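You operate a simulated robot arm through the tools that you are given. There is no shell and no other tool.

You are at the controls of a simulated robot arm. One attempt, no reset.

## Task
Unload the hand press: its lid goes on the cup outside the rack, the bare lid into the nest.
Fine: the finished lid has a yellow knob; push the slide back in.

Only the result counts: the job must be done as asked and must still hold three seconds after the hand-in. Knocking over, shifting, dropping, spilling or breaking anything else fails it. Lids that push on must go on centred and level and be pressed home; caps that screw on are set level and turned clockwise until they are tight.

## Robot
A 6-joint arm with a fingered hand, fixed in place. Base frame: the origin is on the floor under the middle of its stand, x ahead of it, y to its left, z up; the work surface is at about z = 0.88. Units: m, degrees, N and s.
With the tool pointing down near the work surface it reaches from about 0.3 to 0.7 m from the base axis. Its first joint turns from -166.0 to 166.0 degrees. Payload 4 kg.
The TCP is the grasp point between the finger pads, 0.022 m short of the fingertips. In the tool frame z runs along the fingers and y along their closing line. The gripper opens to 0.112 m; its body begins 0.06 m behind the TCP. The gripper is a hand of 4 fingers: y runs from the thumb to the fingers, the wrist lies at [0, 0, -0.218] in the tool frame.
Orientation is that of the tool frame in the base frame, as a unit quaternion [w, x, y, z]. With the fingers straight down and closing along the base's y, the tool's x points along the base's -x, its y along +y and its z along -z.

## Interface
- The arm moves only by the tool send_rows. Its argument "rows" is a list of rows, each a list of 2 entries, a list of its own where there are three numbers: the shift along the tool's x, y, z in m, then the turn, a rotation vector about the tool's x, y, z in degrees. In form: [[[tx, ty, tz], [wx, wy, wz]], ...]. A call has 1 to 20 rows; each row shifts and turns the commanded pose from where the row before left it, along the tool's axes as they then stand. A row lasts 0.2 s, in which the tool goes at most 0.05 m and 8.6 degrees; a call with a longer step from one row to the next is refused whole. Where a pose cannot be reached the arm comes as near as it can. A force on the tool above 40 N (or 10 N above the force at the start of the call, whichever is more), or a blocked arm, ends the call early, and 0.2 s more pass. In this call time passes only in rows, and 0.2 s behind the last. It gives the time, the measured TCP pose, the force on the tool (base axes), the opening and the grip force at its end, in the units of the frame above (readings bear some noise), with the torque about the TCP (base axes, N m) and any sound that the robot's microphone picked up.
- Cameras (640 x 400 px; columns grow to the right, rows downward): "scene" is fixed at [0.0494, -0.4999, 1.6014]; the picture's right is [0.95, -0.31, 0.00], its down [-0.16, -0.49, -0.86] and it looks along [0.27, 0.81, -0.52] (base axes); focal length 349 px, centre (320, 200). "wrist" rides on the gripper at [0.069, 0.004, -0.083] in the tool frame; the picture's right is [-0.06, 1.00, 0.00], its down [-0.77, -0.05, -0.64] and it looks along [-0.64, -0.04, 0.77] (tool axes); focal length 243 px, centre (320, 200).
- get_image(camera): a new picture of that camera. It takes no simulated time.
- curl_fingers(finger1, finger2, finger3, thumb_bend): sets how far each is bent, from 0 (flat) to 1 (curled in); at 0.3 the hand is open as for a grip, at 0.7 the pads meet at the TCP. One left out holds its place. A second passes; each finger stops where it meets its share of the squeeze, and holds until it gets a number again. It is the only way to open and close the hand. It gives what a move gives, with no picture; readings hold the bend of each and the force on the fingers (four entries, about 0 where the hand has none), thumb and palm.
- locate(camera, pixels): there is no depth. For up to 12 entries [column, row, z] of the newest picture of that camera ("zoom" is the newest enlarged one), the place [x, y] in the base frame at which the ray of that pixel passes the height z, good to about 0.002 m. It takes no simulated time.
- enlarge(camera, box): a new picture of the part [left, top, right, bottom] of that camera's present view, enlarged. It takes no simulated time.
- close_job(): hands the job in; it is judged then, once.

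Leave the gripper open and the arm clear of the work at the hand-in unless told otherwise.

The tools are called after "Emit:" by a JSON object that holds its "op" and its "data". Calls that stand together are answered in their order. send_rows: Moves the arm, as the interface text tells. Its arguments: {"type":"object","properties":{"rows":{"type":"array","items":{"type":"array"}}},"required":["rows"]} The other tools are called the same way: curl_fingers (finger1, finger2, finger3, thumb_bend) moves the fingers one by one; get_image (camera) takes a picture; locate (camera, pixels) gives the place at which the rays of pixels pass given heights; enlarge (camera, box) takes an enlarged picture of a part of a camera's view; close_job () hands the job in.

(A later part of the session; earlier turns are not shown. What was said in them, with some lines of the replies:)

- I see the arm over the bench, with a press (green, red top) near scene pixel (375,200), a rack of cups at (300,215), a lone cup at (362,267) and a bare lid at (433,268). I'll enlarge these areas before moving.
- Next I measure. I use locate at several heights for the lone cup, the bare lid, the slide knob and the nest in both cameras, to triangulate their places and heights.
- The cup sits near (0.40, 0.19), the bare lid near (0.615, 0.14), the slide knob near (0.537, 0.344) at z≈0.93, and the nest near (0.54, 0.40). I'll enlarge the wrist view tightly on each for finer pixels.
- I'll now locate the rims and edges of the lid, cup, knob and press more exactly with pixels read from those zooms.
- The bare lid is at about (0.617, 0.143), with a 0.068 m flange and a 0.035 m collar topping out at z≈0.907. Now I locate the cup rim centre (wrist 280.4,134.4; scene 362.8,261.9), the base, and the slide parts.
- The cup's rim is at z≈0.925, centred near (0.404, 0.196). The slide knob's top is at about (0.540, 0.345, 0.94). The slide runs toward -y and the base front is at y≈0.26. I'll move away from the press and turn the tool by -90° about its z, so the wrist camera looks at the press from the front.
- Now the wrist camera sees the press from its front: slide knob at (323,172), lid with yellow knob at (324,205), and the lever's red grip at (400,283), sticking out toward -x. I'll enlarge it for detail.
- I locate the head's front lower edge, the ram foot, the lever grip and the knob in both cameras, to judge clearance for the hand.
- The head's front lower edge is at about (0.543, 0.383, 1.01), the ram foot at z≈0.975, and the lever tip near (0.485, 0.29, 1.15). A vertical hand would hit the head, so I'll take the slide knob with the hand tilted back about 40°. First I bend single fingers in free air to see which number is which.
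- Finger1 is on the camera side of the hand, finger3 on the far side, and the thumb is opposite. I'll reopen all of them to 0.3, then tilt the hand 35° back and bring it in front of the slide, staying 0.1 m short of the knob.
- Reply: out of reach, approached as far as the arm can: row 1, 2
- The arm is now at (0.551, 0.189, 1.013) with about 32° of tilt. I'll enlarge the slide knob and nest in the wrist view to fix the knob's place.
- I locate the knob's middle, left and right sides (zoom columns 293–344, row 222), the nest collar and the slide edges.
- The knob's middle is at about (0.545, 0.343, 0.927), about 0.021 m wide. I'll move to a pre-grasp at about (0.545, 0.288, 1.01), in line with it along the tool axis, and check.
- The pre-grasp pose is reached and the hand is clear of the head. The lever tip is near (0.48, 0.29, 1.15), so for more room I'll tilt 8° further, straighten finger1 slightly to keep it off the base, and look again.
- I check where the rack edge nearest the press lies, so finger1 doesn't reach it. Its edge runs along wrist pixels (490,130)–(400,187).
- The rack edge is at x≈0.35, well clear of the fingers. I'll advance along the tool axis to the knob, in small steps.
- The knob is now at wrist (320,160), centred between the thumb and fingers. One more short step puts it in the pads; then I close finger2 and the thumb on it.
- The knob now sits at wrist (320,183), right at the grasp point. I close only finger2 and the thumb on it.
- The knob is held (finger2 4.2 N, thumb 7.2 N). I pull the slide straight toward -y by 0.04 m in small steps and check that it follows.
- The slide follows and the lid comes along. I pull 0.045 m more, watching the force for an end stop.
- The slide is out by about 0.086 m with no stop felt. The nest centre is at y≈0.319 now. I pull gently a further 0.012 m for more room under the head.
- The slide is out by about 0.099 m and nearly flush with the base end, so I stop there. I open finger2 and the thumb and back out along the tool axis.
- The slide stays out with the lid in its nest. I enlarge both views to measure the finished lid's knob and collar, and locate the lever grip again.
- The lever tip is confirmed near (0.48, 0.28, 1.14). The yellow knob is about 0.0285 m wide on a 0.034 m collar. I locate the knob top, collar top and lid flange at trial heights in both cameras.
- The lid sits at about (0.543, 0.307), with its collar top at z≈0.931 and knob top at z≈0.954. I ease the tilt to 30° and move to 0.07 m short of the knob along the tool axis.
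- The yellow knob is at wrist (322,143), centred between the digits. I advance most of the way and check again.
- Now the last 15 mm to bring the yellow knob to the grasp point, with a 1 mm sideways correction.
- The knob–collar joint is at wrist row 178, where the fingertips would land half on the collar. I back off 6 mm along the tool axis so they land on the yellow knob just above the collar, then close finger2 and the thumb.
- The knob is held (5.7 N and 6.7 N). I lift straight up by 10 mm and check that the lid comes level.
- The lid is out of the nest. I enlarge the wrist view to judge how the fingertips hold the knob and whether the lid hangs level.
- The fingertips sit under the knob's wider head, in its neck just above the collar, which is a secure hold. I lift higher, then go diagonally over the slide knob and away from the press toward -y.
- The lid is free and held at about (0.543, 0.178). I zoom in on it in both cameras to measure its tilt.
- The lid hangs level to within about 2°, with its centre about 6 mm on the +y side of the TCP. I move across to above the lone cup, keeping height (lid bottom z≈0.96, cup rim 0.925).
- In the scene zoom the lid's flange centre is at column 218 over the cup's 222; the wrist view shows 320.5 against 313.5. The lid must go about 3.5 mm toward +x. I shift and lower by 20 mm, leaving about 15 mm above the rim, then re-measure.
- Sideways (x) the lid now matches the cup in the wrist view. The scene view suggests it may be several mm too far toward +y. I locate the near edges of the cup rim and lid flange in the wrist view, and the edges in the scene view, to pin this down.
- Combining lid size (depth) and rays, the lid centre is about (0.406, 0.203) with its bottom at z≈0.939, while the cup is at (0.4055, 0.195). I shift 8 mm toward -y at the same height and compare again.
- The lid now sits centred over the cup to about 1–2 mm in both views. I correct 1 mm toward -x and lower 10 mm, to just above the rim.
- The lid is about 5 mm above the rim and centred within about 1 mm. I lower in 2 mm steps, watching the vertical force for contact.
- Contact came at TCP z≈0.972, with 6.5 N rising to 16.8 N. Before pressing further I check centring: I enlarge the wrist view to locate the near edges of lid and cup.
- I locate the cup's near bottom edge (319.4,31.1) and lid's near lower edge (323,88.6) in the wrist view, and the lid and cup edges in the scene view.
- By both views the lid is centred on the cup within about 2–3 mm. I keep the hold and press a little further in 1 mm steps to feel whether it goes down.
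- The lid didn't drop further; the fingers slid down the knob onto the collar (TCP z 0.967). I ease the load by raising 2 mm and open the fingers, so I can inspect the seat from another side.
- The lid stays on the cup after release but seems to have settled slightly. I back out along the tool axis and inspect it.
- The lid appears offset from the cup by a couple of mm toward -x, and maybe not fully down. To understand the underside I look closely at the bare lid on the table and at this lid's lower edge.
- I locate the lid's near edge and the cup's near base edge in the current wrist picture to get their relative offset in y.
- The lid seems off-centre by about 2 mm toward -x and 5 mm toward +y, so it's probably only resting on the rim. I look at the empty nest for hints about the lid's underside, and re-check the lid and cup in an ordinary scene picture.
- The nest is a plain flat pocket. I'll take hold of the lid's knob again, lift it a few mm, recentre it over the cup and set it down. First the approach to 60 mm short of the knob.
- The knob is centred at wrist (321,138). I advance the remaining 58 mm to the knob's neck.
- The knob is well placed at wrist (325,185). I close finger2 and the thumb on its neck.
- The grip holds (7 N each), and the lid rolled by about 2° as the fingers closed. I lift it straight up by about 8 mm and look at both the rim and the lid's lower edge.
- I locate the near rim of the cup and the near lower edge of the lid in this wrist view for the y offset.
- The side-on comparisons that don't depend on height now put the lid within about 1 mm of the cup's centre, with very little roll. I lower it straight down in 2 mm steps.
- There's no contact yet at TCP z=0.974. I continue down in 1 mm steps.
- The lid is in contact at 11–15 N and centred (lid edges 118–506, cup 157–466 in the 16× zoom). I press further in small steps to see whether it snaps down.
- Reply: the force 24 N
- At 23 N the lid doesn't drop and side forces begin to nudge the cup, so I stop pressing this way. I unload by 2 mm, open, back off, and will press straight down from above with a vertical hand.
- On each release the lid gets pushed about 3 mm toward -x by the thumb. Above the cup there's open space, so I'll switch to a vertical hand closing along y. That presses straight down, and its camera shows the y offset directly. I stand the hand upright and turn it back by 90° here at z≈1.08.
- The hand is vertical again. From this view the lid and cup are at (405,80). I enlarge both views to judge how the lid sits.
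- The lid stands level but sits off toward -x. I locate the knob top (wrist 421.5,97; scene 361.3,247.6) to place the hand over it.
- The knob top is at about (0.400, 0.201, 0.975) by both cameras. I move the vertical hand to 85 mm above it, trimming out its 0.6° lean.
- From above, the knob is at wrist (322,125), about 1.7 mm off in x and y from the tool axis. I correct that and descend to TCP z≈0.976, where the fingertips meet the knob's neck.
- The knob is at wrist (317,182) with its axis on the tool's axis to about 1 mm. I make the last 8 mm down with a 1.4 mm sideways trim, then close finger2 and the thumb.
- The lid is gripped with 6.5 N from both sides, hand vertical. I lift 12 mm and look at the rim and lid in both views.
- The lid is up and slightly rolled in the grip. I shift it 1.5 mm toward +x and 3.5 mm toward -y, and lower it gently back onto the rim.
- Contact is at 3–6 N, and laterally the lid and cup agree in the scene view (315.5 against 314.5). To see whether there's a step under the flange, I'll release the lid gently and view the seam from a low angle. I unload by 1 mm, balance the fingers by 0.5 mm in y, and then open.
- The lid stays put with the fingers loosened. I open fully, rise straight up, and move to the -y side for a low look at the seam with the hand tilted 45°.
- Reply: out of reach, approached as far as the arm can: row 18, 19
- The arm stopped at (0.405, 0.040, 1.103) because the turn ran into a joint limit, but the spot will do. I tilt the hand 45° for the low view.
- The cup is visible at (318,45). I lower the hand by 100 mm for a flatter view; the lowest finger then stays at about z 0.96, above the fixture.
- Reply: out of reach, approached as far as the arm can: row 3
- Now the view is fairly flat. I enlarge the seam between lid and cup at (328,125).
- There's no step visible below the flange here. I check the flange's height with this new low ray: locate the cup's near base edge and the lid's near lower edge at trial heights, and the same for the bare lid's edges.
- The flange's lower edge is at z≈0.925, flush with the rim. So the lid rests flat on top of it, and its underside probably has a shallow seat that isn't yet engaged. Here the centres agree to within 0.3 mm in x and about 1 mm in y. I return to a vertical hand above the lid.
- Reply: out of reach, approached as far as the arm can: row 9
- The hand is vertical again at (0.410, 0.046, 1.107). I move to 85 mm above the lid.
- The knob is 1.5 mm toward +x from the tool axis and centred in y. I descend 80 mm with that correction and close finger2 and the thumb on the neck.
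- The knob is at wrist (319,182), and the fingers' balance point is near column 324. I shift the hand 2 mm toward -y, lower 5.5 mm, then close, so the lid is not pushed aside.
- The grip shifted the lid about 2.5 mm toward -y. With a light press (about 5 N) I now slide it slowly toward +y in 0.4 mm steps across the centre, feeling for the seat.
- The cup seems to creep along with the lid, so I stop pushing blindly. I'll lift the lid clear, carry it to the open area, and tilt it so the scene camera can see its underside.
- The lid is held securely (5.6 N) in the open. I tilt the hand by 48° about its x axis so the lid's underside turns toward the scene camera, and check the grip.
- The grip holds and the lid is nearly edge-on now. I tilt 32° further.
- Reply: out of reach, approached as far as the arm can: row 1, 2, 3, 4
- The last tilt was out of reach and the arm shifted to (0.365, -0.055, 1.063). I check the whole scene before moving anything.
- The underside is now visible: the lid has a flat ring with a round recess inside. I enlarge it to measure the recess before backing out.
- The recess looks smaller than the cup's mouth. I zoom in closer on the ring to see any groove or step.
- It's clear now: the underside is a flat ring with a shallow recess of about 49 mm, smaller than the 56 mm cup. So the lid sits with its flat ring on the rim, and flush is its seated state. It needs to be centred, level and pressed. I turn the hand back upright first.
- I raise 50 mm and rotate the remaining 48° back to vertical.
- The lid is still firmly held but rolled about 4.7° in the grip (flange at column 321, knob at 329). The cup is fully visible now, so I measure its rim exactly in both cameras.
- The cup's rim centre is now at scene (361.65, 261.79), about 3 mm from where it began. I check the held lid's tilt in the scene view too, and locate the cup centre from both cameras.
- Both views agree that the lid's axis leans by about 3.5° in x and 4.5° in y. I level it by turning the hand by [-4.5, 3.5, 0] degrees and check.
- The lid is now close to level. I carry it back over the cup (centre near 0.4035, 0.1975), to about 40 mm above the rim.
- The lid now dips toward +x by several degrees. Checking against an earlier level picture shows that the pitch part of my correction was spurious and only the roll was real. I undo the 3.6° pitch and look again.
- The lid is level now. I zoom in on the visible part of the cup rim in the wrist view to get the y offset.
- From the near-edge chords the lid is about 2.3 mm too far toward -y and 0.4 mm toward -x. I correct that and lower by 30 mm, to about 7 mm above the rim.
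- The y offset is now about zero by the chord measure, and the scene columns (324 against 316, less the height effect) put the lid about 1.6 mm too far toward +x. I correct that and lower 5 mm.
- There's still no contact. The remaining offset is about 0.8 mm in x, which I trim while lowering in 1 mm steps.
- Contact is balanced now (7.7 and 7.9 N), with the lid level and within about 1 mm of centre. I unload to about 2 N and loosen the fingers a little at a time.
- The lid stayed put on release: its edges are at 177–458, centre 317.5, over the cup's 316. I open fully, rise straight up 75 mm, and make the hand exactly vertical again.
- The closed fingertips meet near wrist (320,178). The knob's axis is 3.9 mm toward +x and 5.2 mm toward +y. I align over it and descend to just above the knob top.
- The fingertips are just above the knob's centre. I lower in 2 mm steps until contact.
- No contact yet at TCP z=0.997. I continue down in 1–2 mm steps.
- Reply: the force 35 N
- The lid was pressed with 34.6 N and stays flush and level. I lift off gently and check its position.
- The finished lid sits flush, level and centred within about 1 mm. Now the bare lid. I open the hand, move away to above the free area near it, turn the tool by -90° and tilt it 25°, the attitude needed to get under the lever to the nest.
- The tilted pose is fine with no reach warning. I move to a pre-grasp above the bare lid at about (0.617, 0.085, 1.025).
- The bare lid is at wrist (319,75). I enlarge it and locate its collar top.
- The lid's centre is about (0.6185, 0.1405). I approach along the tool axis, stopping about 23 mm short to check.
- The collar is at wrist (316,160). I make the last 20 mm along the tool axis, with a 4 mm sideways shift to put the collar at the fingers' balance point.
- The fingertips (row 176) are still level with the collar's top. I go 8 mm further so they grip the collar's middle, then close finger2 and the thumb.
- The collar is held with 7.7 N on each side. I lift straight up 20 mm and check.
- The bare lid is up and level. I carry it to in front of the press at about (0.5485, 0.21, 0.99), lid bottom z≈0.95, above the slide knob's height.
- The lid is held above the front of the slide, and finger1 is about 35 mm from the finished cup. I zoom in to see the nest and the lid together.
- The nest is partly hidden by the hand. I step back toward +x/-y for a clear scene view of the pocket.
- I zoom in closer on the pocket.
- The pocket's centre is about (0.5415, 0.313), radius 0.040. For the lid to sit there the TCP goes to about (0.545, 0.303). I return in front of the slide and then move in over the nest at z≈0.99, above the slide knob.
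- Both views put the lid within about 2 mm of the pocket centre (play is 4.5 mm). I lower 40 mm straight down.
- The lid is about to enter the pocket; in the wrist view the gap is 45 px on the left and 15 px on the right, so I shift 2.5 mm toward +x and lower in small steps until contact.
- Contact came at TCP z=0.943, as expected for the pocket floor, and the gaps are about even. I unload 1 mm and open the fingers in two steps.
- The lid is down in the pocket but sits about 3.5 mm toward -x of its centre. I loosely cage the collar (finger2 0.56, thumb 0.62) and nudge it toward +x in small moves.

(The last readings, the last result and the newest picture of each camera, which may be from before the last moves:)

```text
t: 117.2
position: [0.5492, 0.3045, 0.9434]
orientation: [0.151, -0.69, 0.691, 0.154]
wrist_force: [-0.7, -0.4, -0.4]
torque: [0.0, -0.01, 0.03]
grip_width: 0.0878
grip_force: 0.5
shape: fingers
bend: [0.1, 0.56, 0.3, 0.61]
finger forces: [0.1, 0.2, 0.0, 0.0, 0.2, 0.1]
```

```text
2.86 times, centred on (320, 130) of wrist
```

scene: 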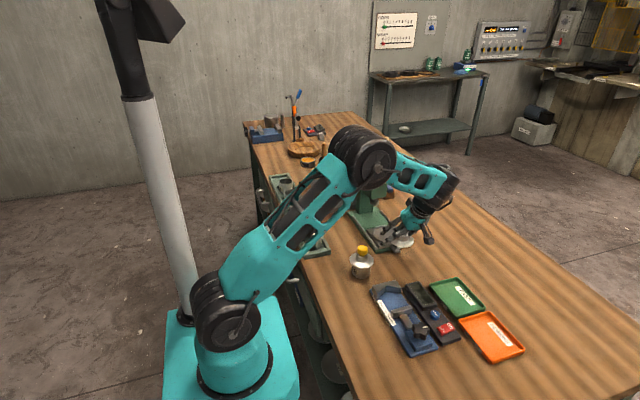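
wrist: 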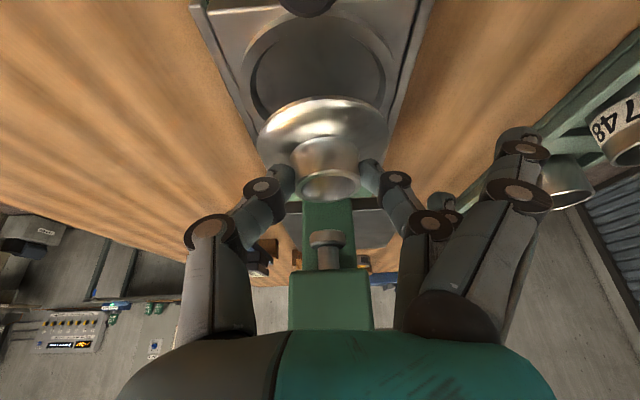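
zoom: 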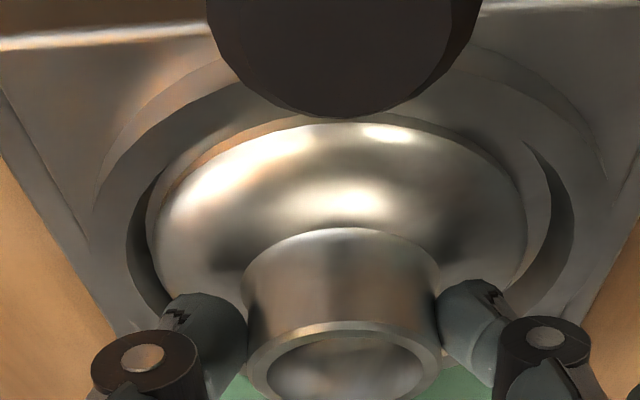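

It went slightly past centre: the gaps are now 25 px and 47 px. I nudge back 1.3 mm.

Emit:
{"op": "send_rows", "data": {"rows": [[[0, 0.0013, 0], [0, 0, 0]]]}}

Emit:
{"op": "enlarge", "data": {"camera": "wrist", "box": [240, 60, 400, 200]}}

```text
t: 117.6
position: [0.5481, 0.3036, 0.9436]
orientation: [-0.153, 0.691, -0.69, -0.154]
wrist_force: [0.2, -0.5, 0.6]
torque: [0.02, -0.03, 0.0]
grip_width: 0.0879
grip_force: 0.3
shape: fingers
bend: [0.1, 0.56, 0.3, 0.61]
finger forces: [0.0, 0.1, 0.0, 0.0, 0.1, 0.0]
```

```text
2.86 times, centred on (320, 130) of wrist
```

zoom: 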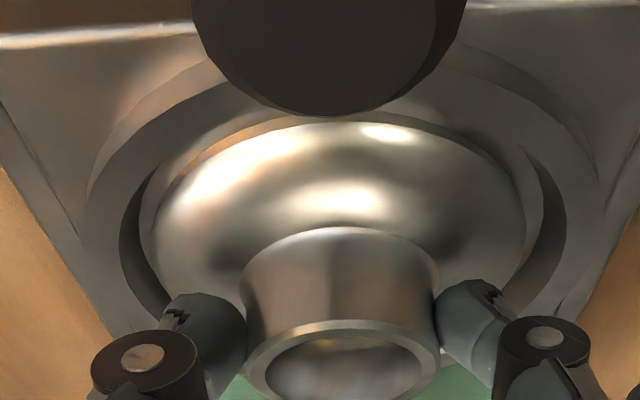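

The lid is centred in the pocket within about 1.3 mm. I open fully, back out along the tool axis, and set the tilt to 40° for gripping the slide knob.

Emit:
{"op": "curl_fingers", "data": {"finger1": 0.15, "finger2": 0.3, "finger3": 0.3, "thumb_bend": 0.3}}

Emit:
{"op": "send_rows", "data": {"rows": [[[0, 0, -0.015], [0, 0, 0]], [[0, 0, -0.025], [0, 0, 0]], [[0, 0, -0.025], [0, 0, 0]], [[0, 0, -0.025], [0, 0, 0]], [[0, 0, 0], [0, -5, 0]], [[0, 0, 0], [0, -5, 0]], [[0, 0, 0], [0, -5, 0]], [[0.0265, 0.0013, -0.0095], [0, 0, 0]], [[0.0265, 0.0013, -0.0095], [0, 0, 0]], [[0.0265, 0.0013, -0.0095], [0, 0, 0]]]}}

Emit:
{"op": "get_image", "data": {"camera": "wrist"}}

Emit:
{"op": "enlarge", "data": {"camera": "scene", "box": [350, 195, 430, 265]}}

```text
t: 118.6
position: [0.5487, 0.3045, 0.9427]
orientation: [-0.153, 0.691, -0.69, -0.154]
wrist_force: [0.4, -1.3, 0.1]
torque: [-0.01, 0.0, -0.01]
grip_width: 0.1265
grip_force: 0.0
shape: fingers
bend: [0.15, 0.3, 0.3, 0.3]
finger forces: [0.0, 0.2, 0.1, 0.0, 0.0, 0.0]
```

```text
t: 120.8
position: [0.5431, 0.1887, 0.9967]
orientation: [-0.24, 0.665, -0.664, -0.243]
wrist_force: [-0.2, 0.8, 0.3]
torque: [-0.01, 0.02, 0.0]
grip_width: 0.1263
grip_force: 0.1
shape: fingers
bend: [0.15, 0.3, 0.3, 0.3]
finger forces: [0.1, 0.0, 0.0, 0.1, 0.0, 0.0]
```

```text
taken
```

wrist: 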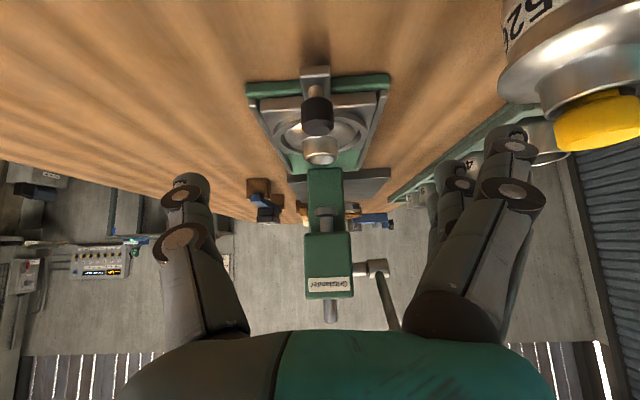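

```text
5.71 times, centred on (390, 230) of scene
```

zoom: 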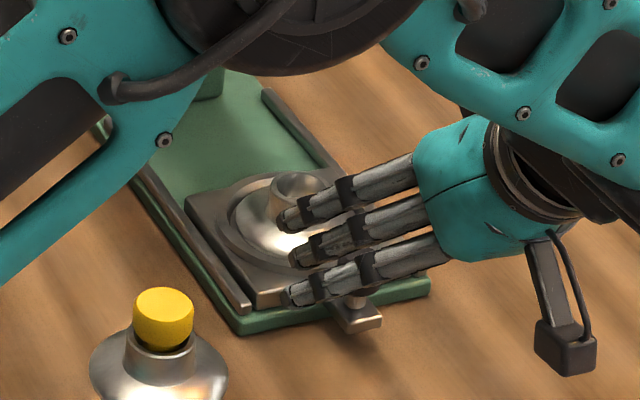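

The lid sits in the nest and the slide knob is at wrist (317,112). I advance 79 mm along the tool axis to the knob.

Emit:
{"op": "send_rows", "data": {"rows": [[[0.0006, -0.0002, 0.02], [0, 0, 0]], [[0.0006, -0.0002, 0.02], [0, 0, 0]], [[0.0006, -0.0002, 0.02], [0, 0, 0]]]}}

Emit:
{"op": "get_image", "data": {"camera": "wrist"}}

Emit:
{"op": "send_rows", "data": {"rows": [[[0.0003, 0, 0.01], [0, 0, 0]], [[0.0003, 0, 0.009], [0, 0, 0]]]}}

Emit:
{"op": "get_image", "data": {"camera": "wrist"}}

```text
t: 121.6
position: [0.5447, 0.2252, 0.9485]
orientation: [0.241, -0.664, 0.665, 0.242]
wrist_force: [0.1, 0.5, -0.1]
torque: [0.0, -0.01, 0.01]
grip_width: 0.1265
grip_force: 0.2
shape: fingers
bend: [0.15, 0.3, 0.3, 0.3]
finger forces: [0.0, 0.1, 0.0, 0.0, 0.0, 0.0]
```

```text
taken
```

wrist: 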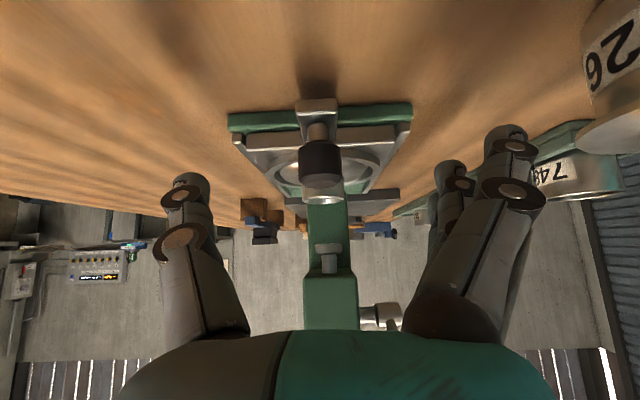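

```text
t: 122.2
position: [0.5455, 0.2364, 0.9333]
orientation: [0.241, -0.664, 0.664, 0.243]
wrist_force: [1.1, 0.3, 0.1]
torque: [-0.01, -0.01, 0.01]
grip_width: 0.1265
grip_force: 0.2
shape: fingers
bend: [0.15, 0.3, 0.3, 0.3]
finger forces: [0.0, 0.1, 0.1, 0.0, 0.0, 0.0]
```

```text
taken
```

wrist: 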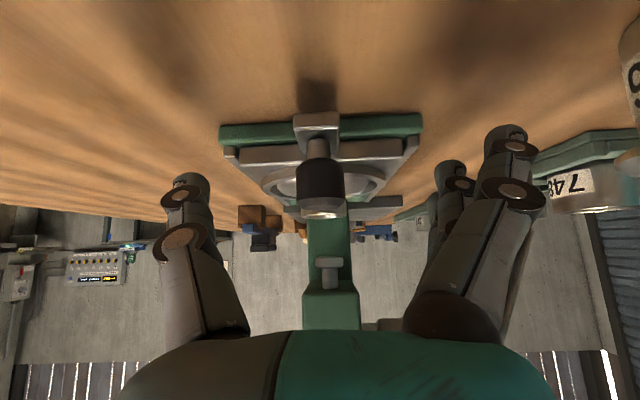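

The knob is at wrist (320,183), the same place as at my first grip. I close finger2 and the thumb on it.

Emit:
{"op": "curl_fingers", "data": {"finger2": 0.7, "thumb_bend": 0.7}}

Emit:
{"op": "send_rows", "data": {"rows": [[[-0.0038, 0, 0.0032], [0, 0, 0]], [[-0.0077, 0, 0.0064], [0, 0, 0]], [[-0.0077, 0, 0.0064], [0, 0, 0]], [[-0.0077, 0, 0.0064], [0, 0, 0]], [[-0.0077, 0, 0.0064], [0, 0, 0]]]}}

Emit:
{"op": "get_image", "data": {"camera": "wrist"}}

Emit:
{"op": "enlarge", "data": {"camera": "scene", "box": [340, 180, 430, 255]}}

```text
t: 123.2
position: [0.5457, 0.2363, 0.9335]
orientation: [0.241, -0.664, 0.665, 0.243]
wrist_force: [3.2, 3.0, -2.1]
torque: [0.01, 0.01, 0.0]
grip_width: 0.0809
grip_force: 5.9
shape: fingers
bend: [0.15, 0.63, 0.3, 0.66]
finger forces: [0.0, 4.2, 0.0, 0.0, 7.4, 0.0]
```

```text
t: 124.4
position: [0.5467, 0.2808, 0.934]
orientation: [-0.241, 0.665, -0.664, -0.242]
wrist_force: [1.5, 0.4, -3.3]
torque: [-0.02, 0.02, -0.02]
grip_width: 0.0805
grip_force: 6.3
shape: fingers
bend: [0.15, 0.63, 0.3, 0.66]
finger forces: [0.1, 4.7, 0.0, 0.1, 6.5, 0.0]
```

```text
taken
```

wrist: 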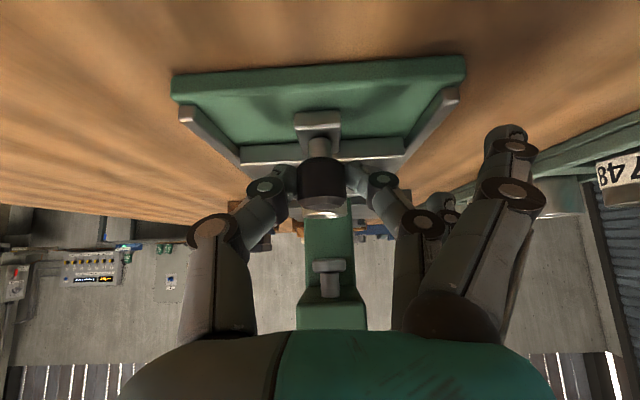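

```text
5.33 times, centred on (385, 218) of scene
```

zoom: 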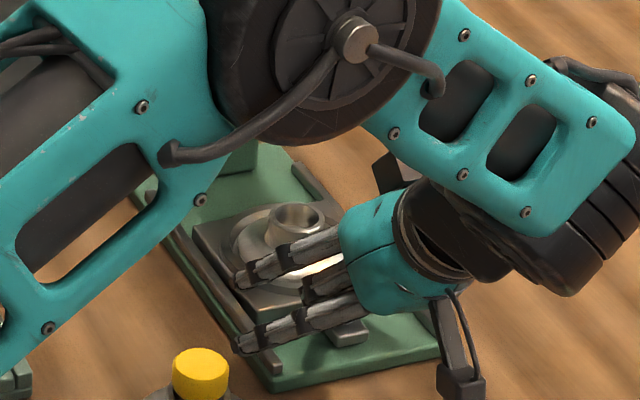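

The slide follows inward with the lid in it. I push 45 mm more, then finish in small steps to the stop.

Emit:
{"op": "send_rows", "data": {"rows": [[[-0.0077, 0, 0.0064], [0, 0, 0]], [[-0.0077, 0, 0.0064], [0, 0, 0]], [[-0.0077, 0, 0.0064], [0, 0, 0]], [[-0.0077, 0, 0.0064], [0, 0, 0]], [[-0.0038, 0, 0.0032], [0, 0, 0]]]}}

Emit:
{"op": "enlarge", "data": {"camera": "scene", "box": [340, 180, 430, 255]}}

Emit:
{"op": "send_rows", "data": {"rows": [[[-0.0023, 0, 0.0019], [0, 0, 0]], [[-0.0023, 0, 0.0019], [0, 0, 0]]]}}

Emit:
{"op": "get_image", "data": {"camera": "wrist"}}

```text
t: 125.6
position: [0.5474, 0.3258, 0.9345]
orientation: [0.241, -0.664, 0.665, 0.243]
wrist_force: [0.2, -1.2, -5.1]
torque: [-0.02, 0.03, 0.06]
grip_width: 0.0798
grip_force: 5.7
shape: fingers
bend: [0.15, 0.63, 0.3, 0.67]
finger forces: [0.0, 4.8, 0.0, 0.0, 5.7, 0.0]
```

```text
5.33 times, centred on (385, 218) of scene
```

zoom: 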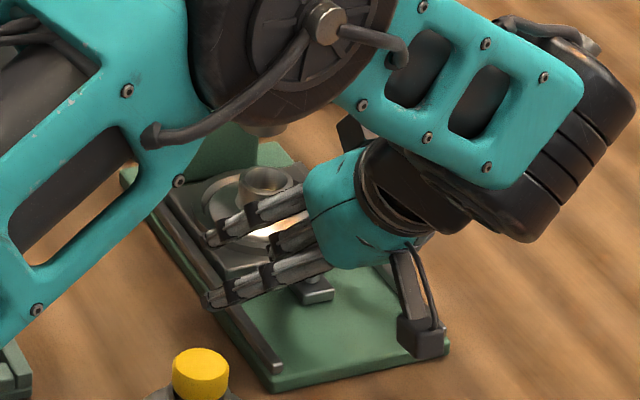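

```text
t: 126.2
position: [0.546, 0.3321, 0.9349]
orientation: [0.241, -0.664, 0.665, 0.243]
wrist_force: [2.2, 0.2, -6.6]
torque: [-0.07, 0.0, 0.02]
grip_width: 0.0802
grip_force: 5.3
shape: fingers
bend: [0.15, 0.63, 0.3, 0.67]
finger forces: [0.1, 4.3, 0.1, 0.1, 6.2, 0.0]
```

```text
taken
```

wrist: 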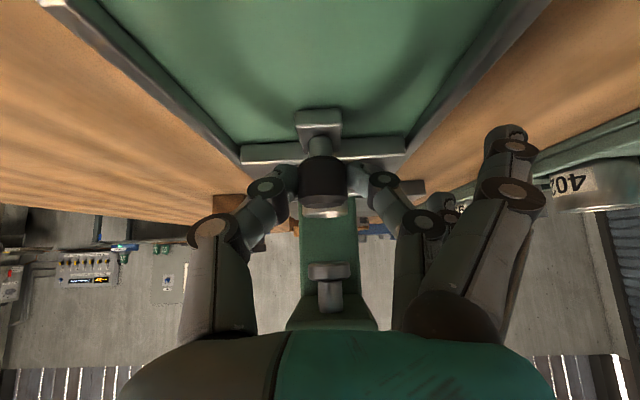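

The slide is nearly in (TCP y 0.332, against 0.3363 when I first gripped it). I continue in 1.5 mm steps, watching for the stop.

Emit:
{"op": "send_rows", "data": {"rows": [[[-0.0008, 0, 0.0014], [0, 0, 0]], [[-0.0012, 0, 0.001], [0, 0, 0]]]}}

Emit:
{"op": "send_rows", "data": {"rows": [[[-0.0012, 0, 0.001], [0, 0, 0]]]}}

Emit:
{"op": "send_rows", "data": {"rows": [[[-0.0012, 0, 0.001], [0, 0, 0]]]}}

```text
t: 126.8
position: [0.5458, 0.3337, 0.9328]
orientation: [-0.242, 0.665, -0.664, -0.242]
wrist_force: [1.0, 0.6, -3.5]
torque: [-0.02, 0.0, 0.01]
grip_width: 0.0795
grip_force: 5.2
shape: fingers
bend: [0.15, 0.63, 0.3, 0.67]
finger forces: [0.0, 4.6, 0.0, 0.1, 6.0, 0.0]
```

```text
t: 127.2
position: [0.5464, 0.3359, 0.9334]
orientation: [0.241, -0.664, 0.665, 0.242]
wrist_force: [1.4, 0.6, -1.7]
torque: [0.0, -0.01, 0.04]
grip_width: 0.0798
grip_force: 5.4
shape: fingers
bend: [0.15, 0.63, 0.3, 0.67]
finger forces: [0.1, 4.6, 0.0, 0.1, 5.8, 0.0]
```

```text
t: 127.6
position: [0.546, 0.3373, 0.9336]
orientation: [0.241, -0.664, 0.665, 0.242]
wrist_force: [1.8, -0.7, -0.2]
torque: [-0.04, -0.02, -0.03]
grip_width: 0.0799
grip_force: 5.1
shape: fingers
bend: [0.15, 0.63, 0.3, 0.67]
finger forces: [0.1, 4.7, 0.0, 0.0, 6.0, 0.1]
```

No stop is felt yet at y=0.337. I push a little further, carefully.

Emit:
{"op": "send_rows", "data": {"rows": [[[-0.0012, 0, 0.001], [0, 0, 0]]]}}

Emit:
{"op": "send_rows", "data": {"rows": [[[-0.0012, 0, 0.001], [0, 0, 0]]]}}

Emit:
{"op": "get_image", "data": {"camera": "wrist"}}

Emit:
{"op": "enlarge", "data": {"camera": "scene", "box": [345, 185, 425, 260]}}

```text
t: 128.0
position: [0.5466, 0.3393, 0.9333]
orientation: [0.241, -0.664, 0.665, 0.242]
wrist_force: [0.9, -4.1, 1.6]
torque: [-0.05, 0.04, 0.05]
grip_width: 0.0791
grip_force: 4.8
shape: fingers
bend: [0.15, 0.64, 0.3, 0.67]
finger forces: [0.0, 5.0, 0.0, 0.0, 5.6, 0.0]
```

```text
t: 128.4
position: [0.546, 0.3397, 0.9339]
orientation: [0.24, -0.664, 0.665, 0.242]
wrist_force: [0.8, -4.4, 0.4]
torque: [-0.04, 0.01, 0.0]
grip_width: 0.0791
grip_force: 4.7
shape: fingers
bend: [0.15, 0.64, 0.3, 0.68]
finger forces: [0.1, 4.4, 0.0, 0.0, 4.9, 0.0]
```

```text
taken
```

wrist: 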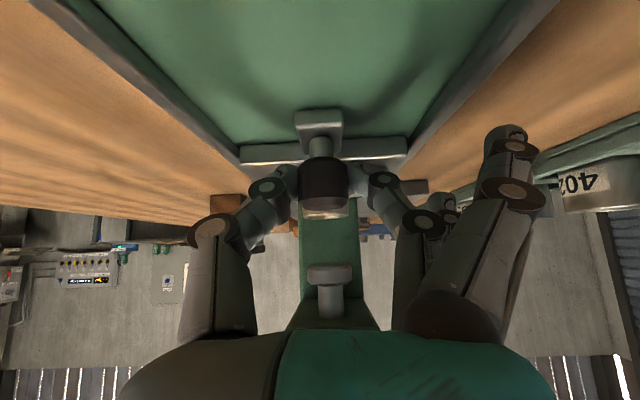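

```text
5.33 times, centred on (385, 222) of scene
```

zoom: 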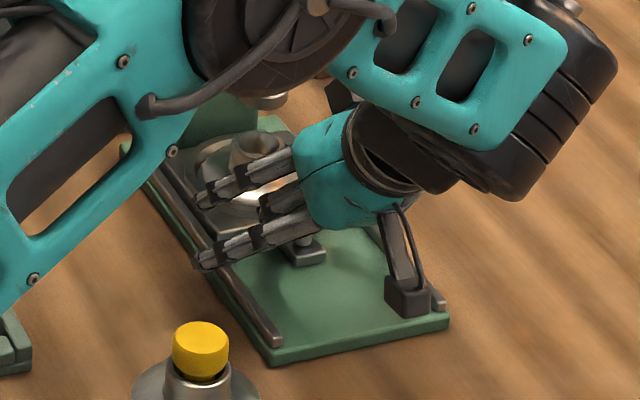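

Resistance of about 4.4 N shows the slide is at its stop, and the tab matches its starting place in the scene view. I open the fingers and back out the way I came.

Emit:
{"op": "curl_fingers", "data": {"finger2": 0.3, "thumb_bend": 0.3}}

Emit:
{"op": "send_rows", "data": {"rows": [[[0, 0, -0.01], [0, 0, 0]], [[0, 0, -0.02], [0, 0, 0]], [[0, 0, -0.025], [0, 0, 0]], [[0, 0, -0.025], [0, 0, 0]], [[0.0192, 0, -0.016], [0, 0, 0]], [[0.0192, 0, -0.016], [0, 0, 0]], [[0.0192, 0, -0.016], [0, 0, 0]], [[0.0192, 0, -0.016], [0, 0, 0]], [[0.0192, 0, -0.016], [0, 0, 0]]]}}

Emit:
{"op": "enlarge", "data": {"camera": "scene", "box": [345, 185, 425, 260]}}

Emit:
{"op": "get_image", "data": {"camera": "scene"}}

Emit:
{"op": "get_image", "data": {"camera": "wrist"}}

```text
t: 129.4
position: [0.5454, 0.3416, 0.9339]
orientation: [0.24, -0.664, 0.664, 0.244]
wrist_force: [0.2, 0.4, -0.4]
torque: [0.04, -0.02, -0.01]
grip_width: 0.1266
grip_force: 0.0
shape: fingers
bend: [0.15, 0.3, 0.3, 0.3]
finger forces: [0.0, 0.0, 0.1, 0.0, 0.1, 0.0]
```

```text
t: 131.4
position: [0.5448, 0.1645, 0.9942]
orientation: [-0.241, 0.665, -0.664, -0.243]
wrist_force: [0.2, -0.3, -0.1]
torque: [0.0, -0.05, 0.03]
grip_width: 0.1263
grip_force: 0.1
shape: fingers
bend: [0.15, 0.3, 0.3, 0.3]
finger forces: [0.1, 0.1, 0.1, 0.1, 0.1, 0.0]
```

```text
5.33 times, centred on (385, 222) of scene
```

zoom: 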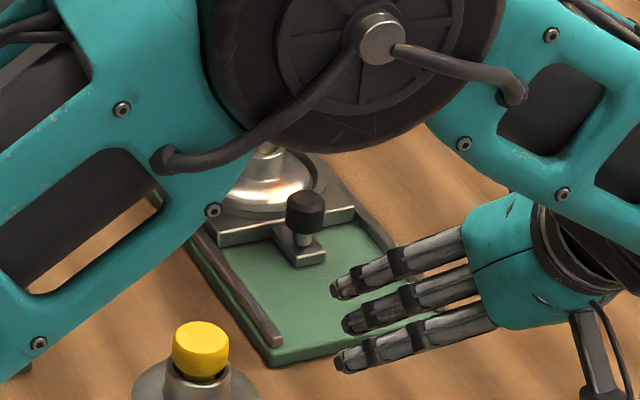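

```text
taken
```

scene: 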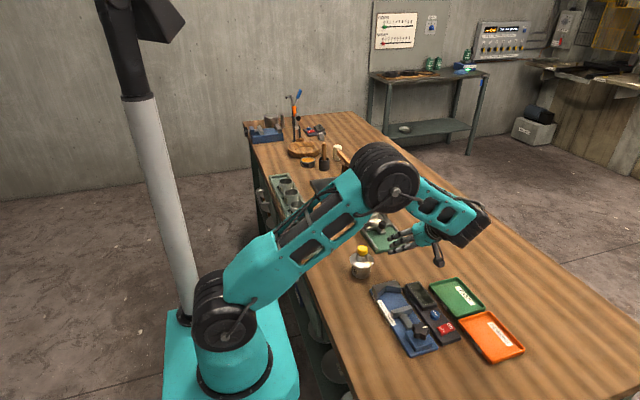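

```text
taken
```

wrist: 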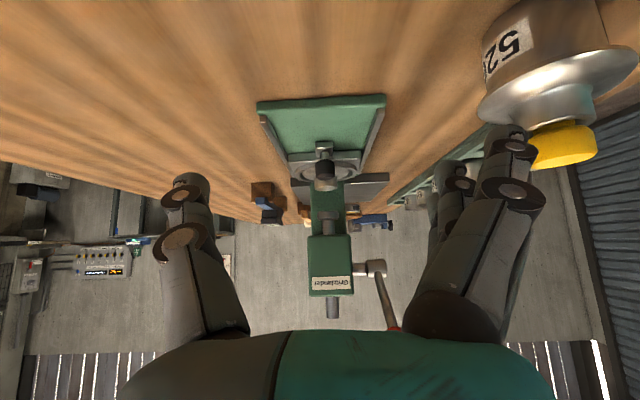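

The slide's knob and tab are back at exactly the starting pixels ((305,212) and (324,262) in this zoom). I raise the hand clear, and then check the finished cup once more.

Emit:
{"op": "send_rows", "data": {"rows": [[[-0.0214, 0, -0.0256], [0, 0, 0]], [[-0.0214, 0, -0.0256], [0, 0, 0]], [[-0.0214, 0, -0.0256], [0, 0, 0]]]}}

Emit:
{"op": "enlarge", "data": {"camera": "scene", "box": [345, 250, 380, 285]}}

Emit:
{"op": "get_image", "data": {"camera": "wrist"}}

Emit:
{"op": "enlarge", "data": {"camera": "scene", "box": [345, 170, 425, 260]}}

```text
t: 132.2
position: [0.5461, 0.1653, 1.095]
orientation: [-0.24, 0.665, -0.664, -0.243]
wrist_force: [0.2, -0.4, 0.4]
torque: [0.03, -0.03, 0.02]
grip_width: 0.1264
grip_force: 0.1
shape: fingers
bend: [0.15, 0.3, 0.3, 0.3]
finger forces: [0.1, 0.0, 0.0, 0.0, 0.0, 0.0]
```

```text
11.43 times, centred on (362, 268) of scene
```

zoom: 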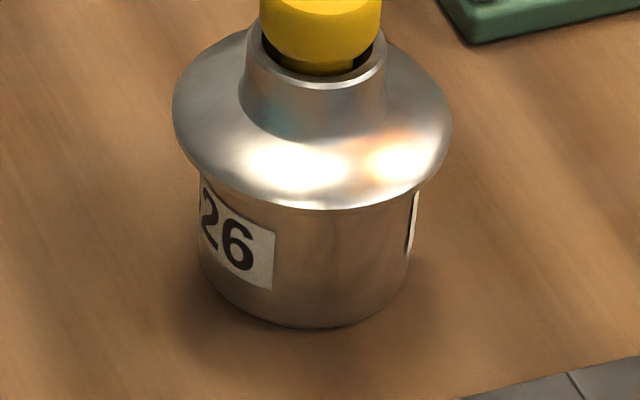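

```text
taken
```

wrist: 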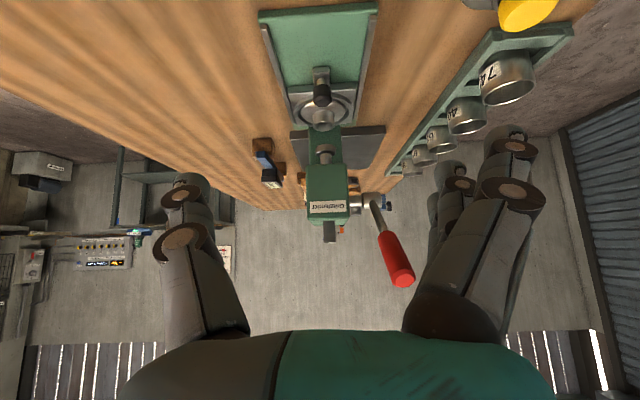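

```text
4.44 times, centred on (385, 215) of scene
```

zoom: 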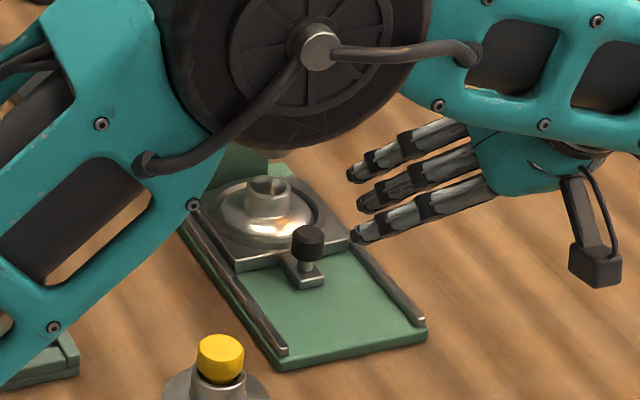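

The finished cup is unchanged: lid edges at 172–452, flush on the rim. For a last centring check I look at the seam from the -y side again with a low view.

Emit:
{"op": "send_rows", "data": {"rows": [[[0.0203, 0.0272, -0.0131], [0, 0, 0]], [[0.0203, 0.0272, -0.0131], [0, 0, 0]], [[0.0203, 0.0272, -0.0131], [0, 0, 0]], [[0.0203, 0.0272, -0.0131], [0, 0, 0]], [[0.0203, 0.0272, -0.0131], [0, 0, 0]]]}}

Emit:
{"op": "get_image", "data": {"camera": "wrist"}}

```text
t: 133.4
position: [0.4099, 0.0464, 1.0782]
orientation: [-0.241, 0.665, -0.664, -0.243]
wrist_force: [-1.0, -0.1, -0.3]
torque: [0.0, 0.0, 0.02]
grip_width: 0.1263
grip_force: 0.1
shape: fingers
bend: [0.15, 0.3, 0.3, 0.3]
finger forces: [0.0, 0.0, 0.0, 0.0, 0.0, 0.0]
```

```text
taken
```

wrist: 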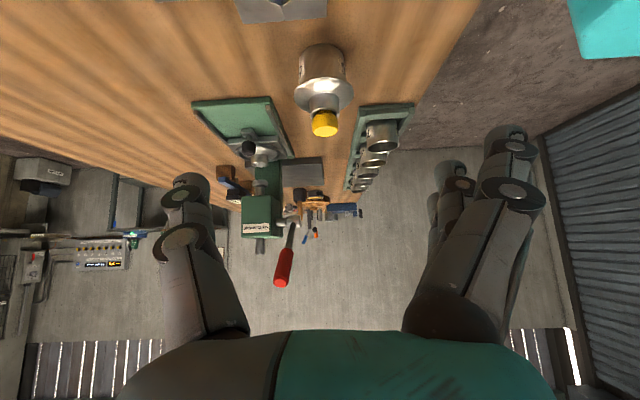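

Emit:
{"op": "enlarge", "data": {"camera": "wrist", "box": [284, 40, 364, 140]}}

Emit:
{"op": "enlarge", "data": {"camera": "wrist", "box": [290, 62, 358, 108]}}

Emit:
{"op": "enlarge", "data": {"camera": "wrist", "box": [190, 90, 300, 180]}}

```text
4.00 times, centred on (324, 90) of wrist
```

zoom: 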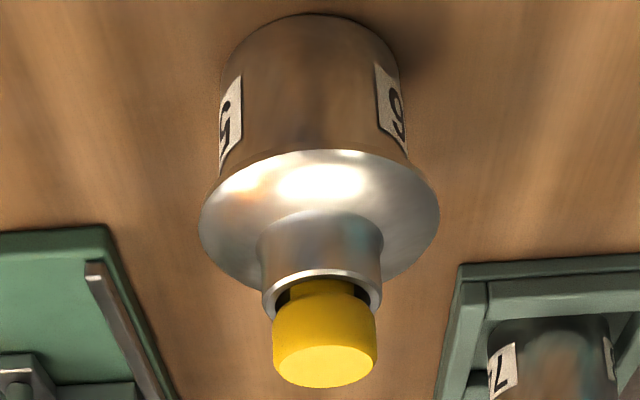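

```text
8.70 times, centred on (324, 85) of wrist
```

zoom: 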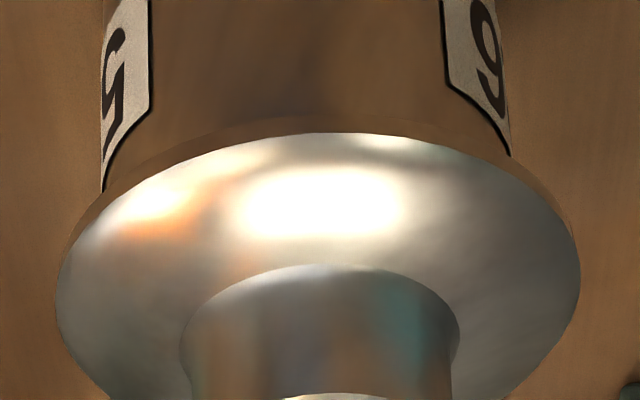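

```text
4.44 times, centred on (245, 135) of wrist
```

zoom: 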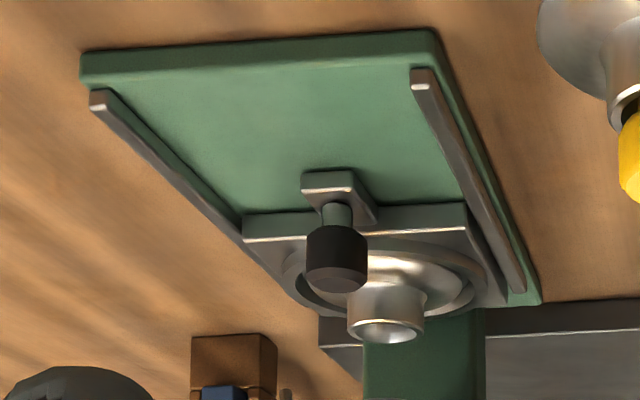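

The lid is within about 1 mm of the cup's centre in both directions, level and flush. The bare lid sits in the nest with the slide fully in. I raise the arm clear, stand the hand upright and leave it open.

Emit:
{"op": "send_rows", "data": {"rows": [[[-0.0214, 0, -0.0256], [0, 0, 0]], [[-0.0214, 0, -0.0256], [0, 0, 0]], [[-0.0214, 0, -0.0256], [0, 0, 0]], [[0, 0, 0], [0, 8, 0]], [[0, 0, 0], [0, 8, 0]], [[0, 0, 0], [0, 8, 0]], [[0, 0, 0], [0, 8, 0]], [[0, 0, 0], [0, 8, 0]]]}}

Emit:
{"op": "curl_fingers", "data": {"finger1": 0.3, "finger2": 0.3, "finger3": 0.3, "thumb_bend": 0.3}}

Emit:
{"op": "get_image", "data": {"camera": "scene"}}

Emit:
{"op": "enlarge", "data": {"camera": "scene", "box": [330, 160, 480, 300]}}

```text
t: 135.2
position: [0.4083, 0.045, 1.1795]
orientation: [0.001, -0.707, 0.707, 0.003]
wrist_force: [-0.3, -0.5, 0.1]
torque: [0.03, 0.0, 0.0]
grip_width: 0.1263
grip_force: 0.1
shape: fingers
bend: [0.15, 0.3, 0.3, 0.3]
finger forces: [0.0, 0.0, 0.1, 0.1, 0.0, 0.0]
```

```text
t: 136.2
position: [0.4091, 0.0452, 1.1796]
orientation: [0.001, -0.706, 0.708, 0.004]
wrist_force: [0.3, 0.4, -0.3]
torque: [0.01, -0.03, 0.01]
grip_width: 0.1135
grip_force: 0.1
shape: fingers
bend: [0.3, 0.3, 0.3, 0.3]
finger forces: [0.0, 0.0, 0.0, 0.0, 0.1, 0.0]
```

```text
taken
```

scene: 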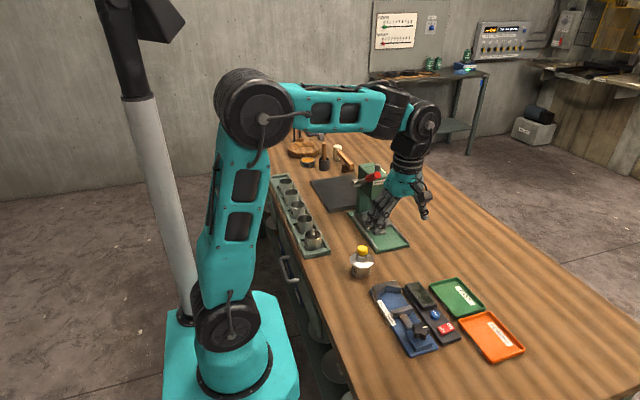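

```text
2.86 times, centred on (405, 230) of scene
```

zoom: 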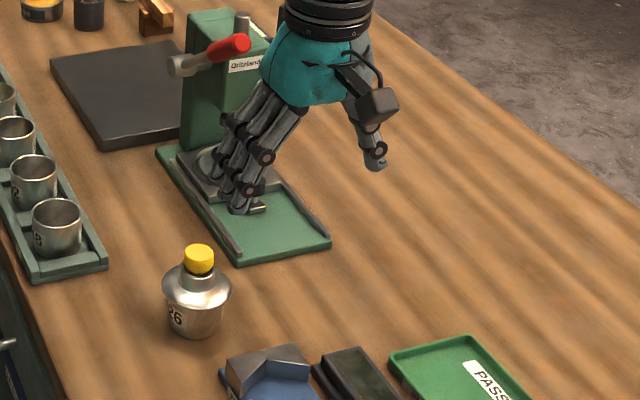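

Everything is in place: the yellow-knob lid is on cup 526, flush and centred, the bare lid is in the nest, the slide is back in, and the rack, press and fixture are where they were. The hand is open and high above the work, so I hand in.

Emit:
{"op": "close_job", "data": {}}

```text
The job is handed in.
```

I unloaded the press, loaded the bare lid and pushed the slide back in, then handed the job in. The hand-in was accepted but returned no verdict, so I can't confirm that it passed.

- **Finished lid:** the lid with the yellow knob is on cup 526, the one outside the rack. It sits flush and level, about 1 mm off centre by camera. I pressed it from above with about 35 N. It didn't click or drop: its underside is a flat ring with a recess smaller than the cup, so it only rests on the rim.
- **Bare lid:** it is in the nest, about 1.3 mm off centre side to side when I let go of it. It still looked seated after the slide went in.
- **Slide:** it is pushed in to its stop. Its knob and tab are at the same scene-camera pixels as at the start.
- **Arm:** the hand is open and upright at about z = 1.18 m, clear of the work.

**Cup moved:** it ended up about 2–3 mm from where it began, because it slid a little while I was centring the lid. I could see no change in the rack, press or gauge fixture.
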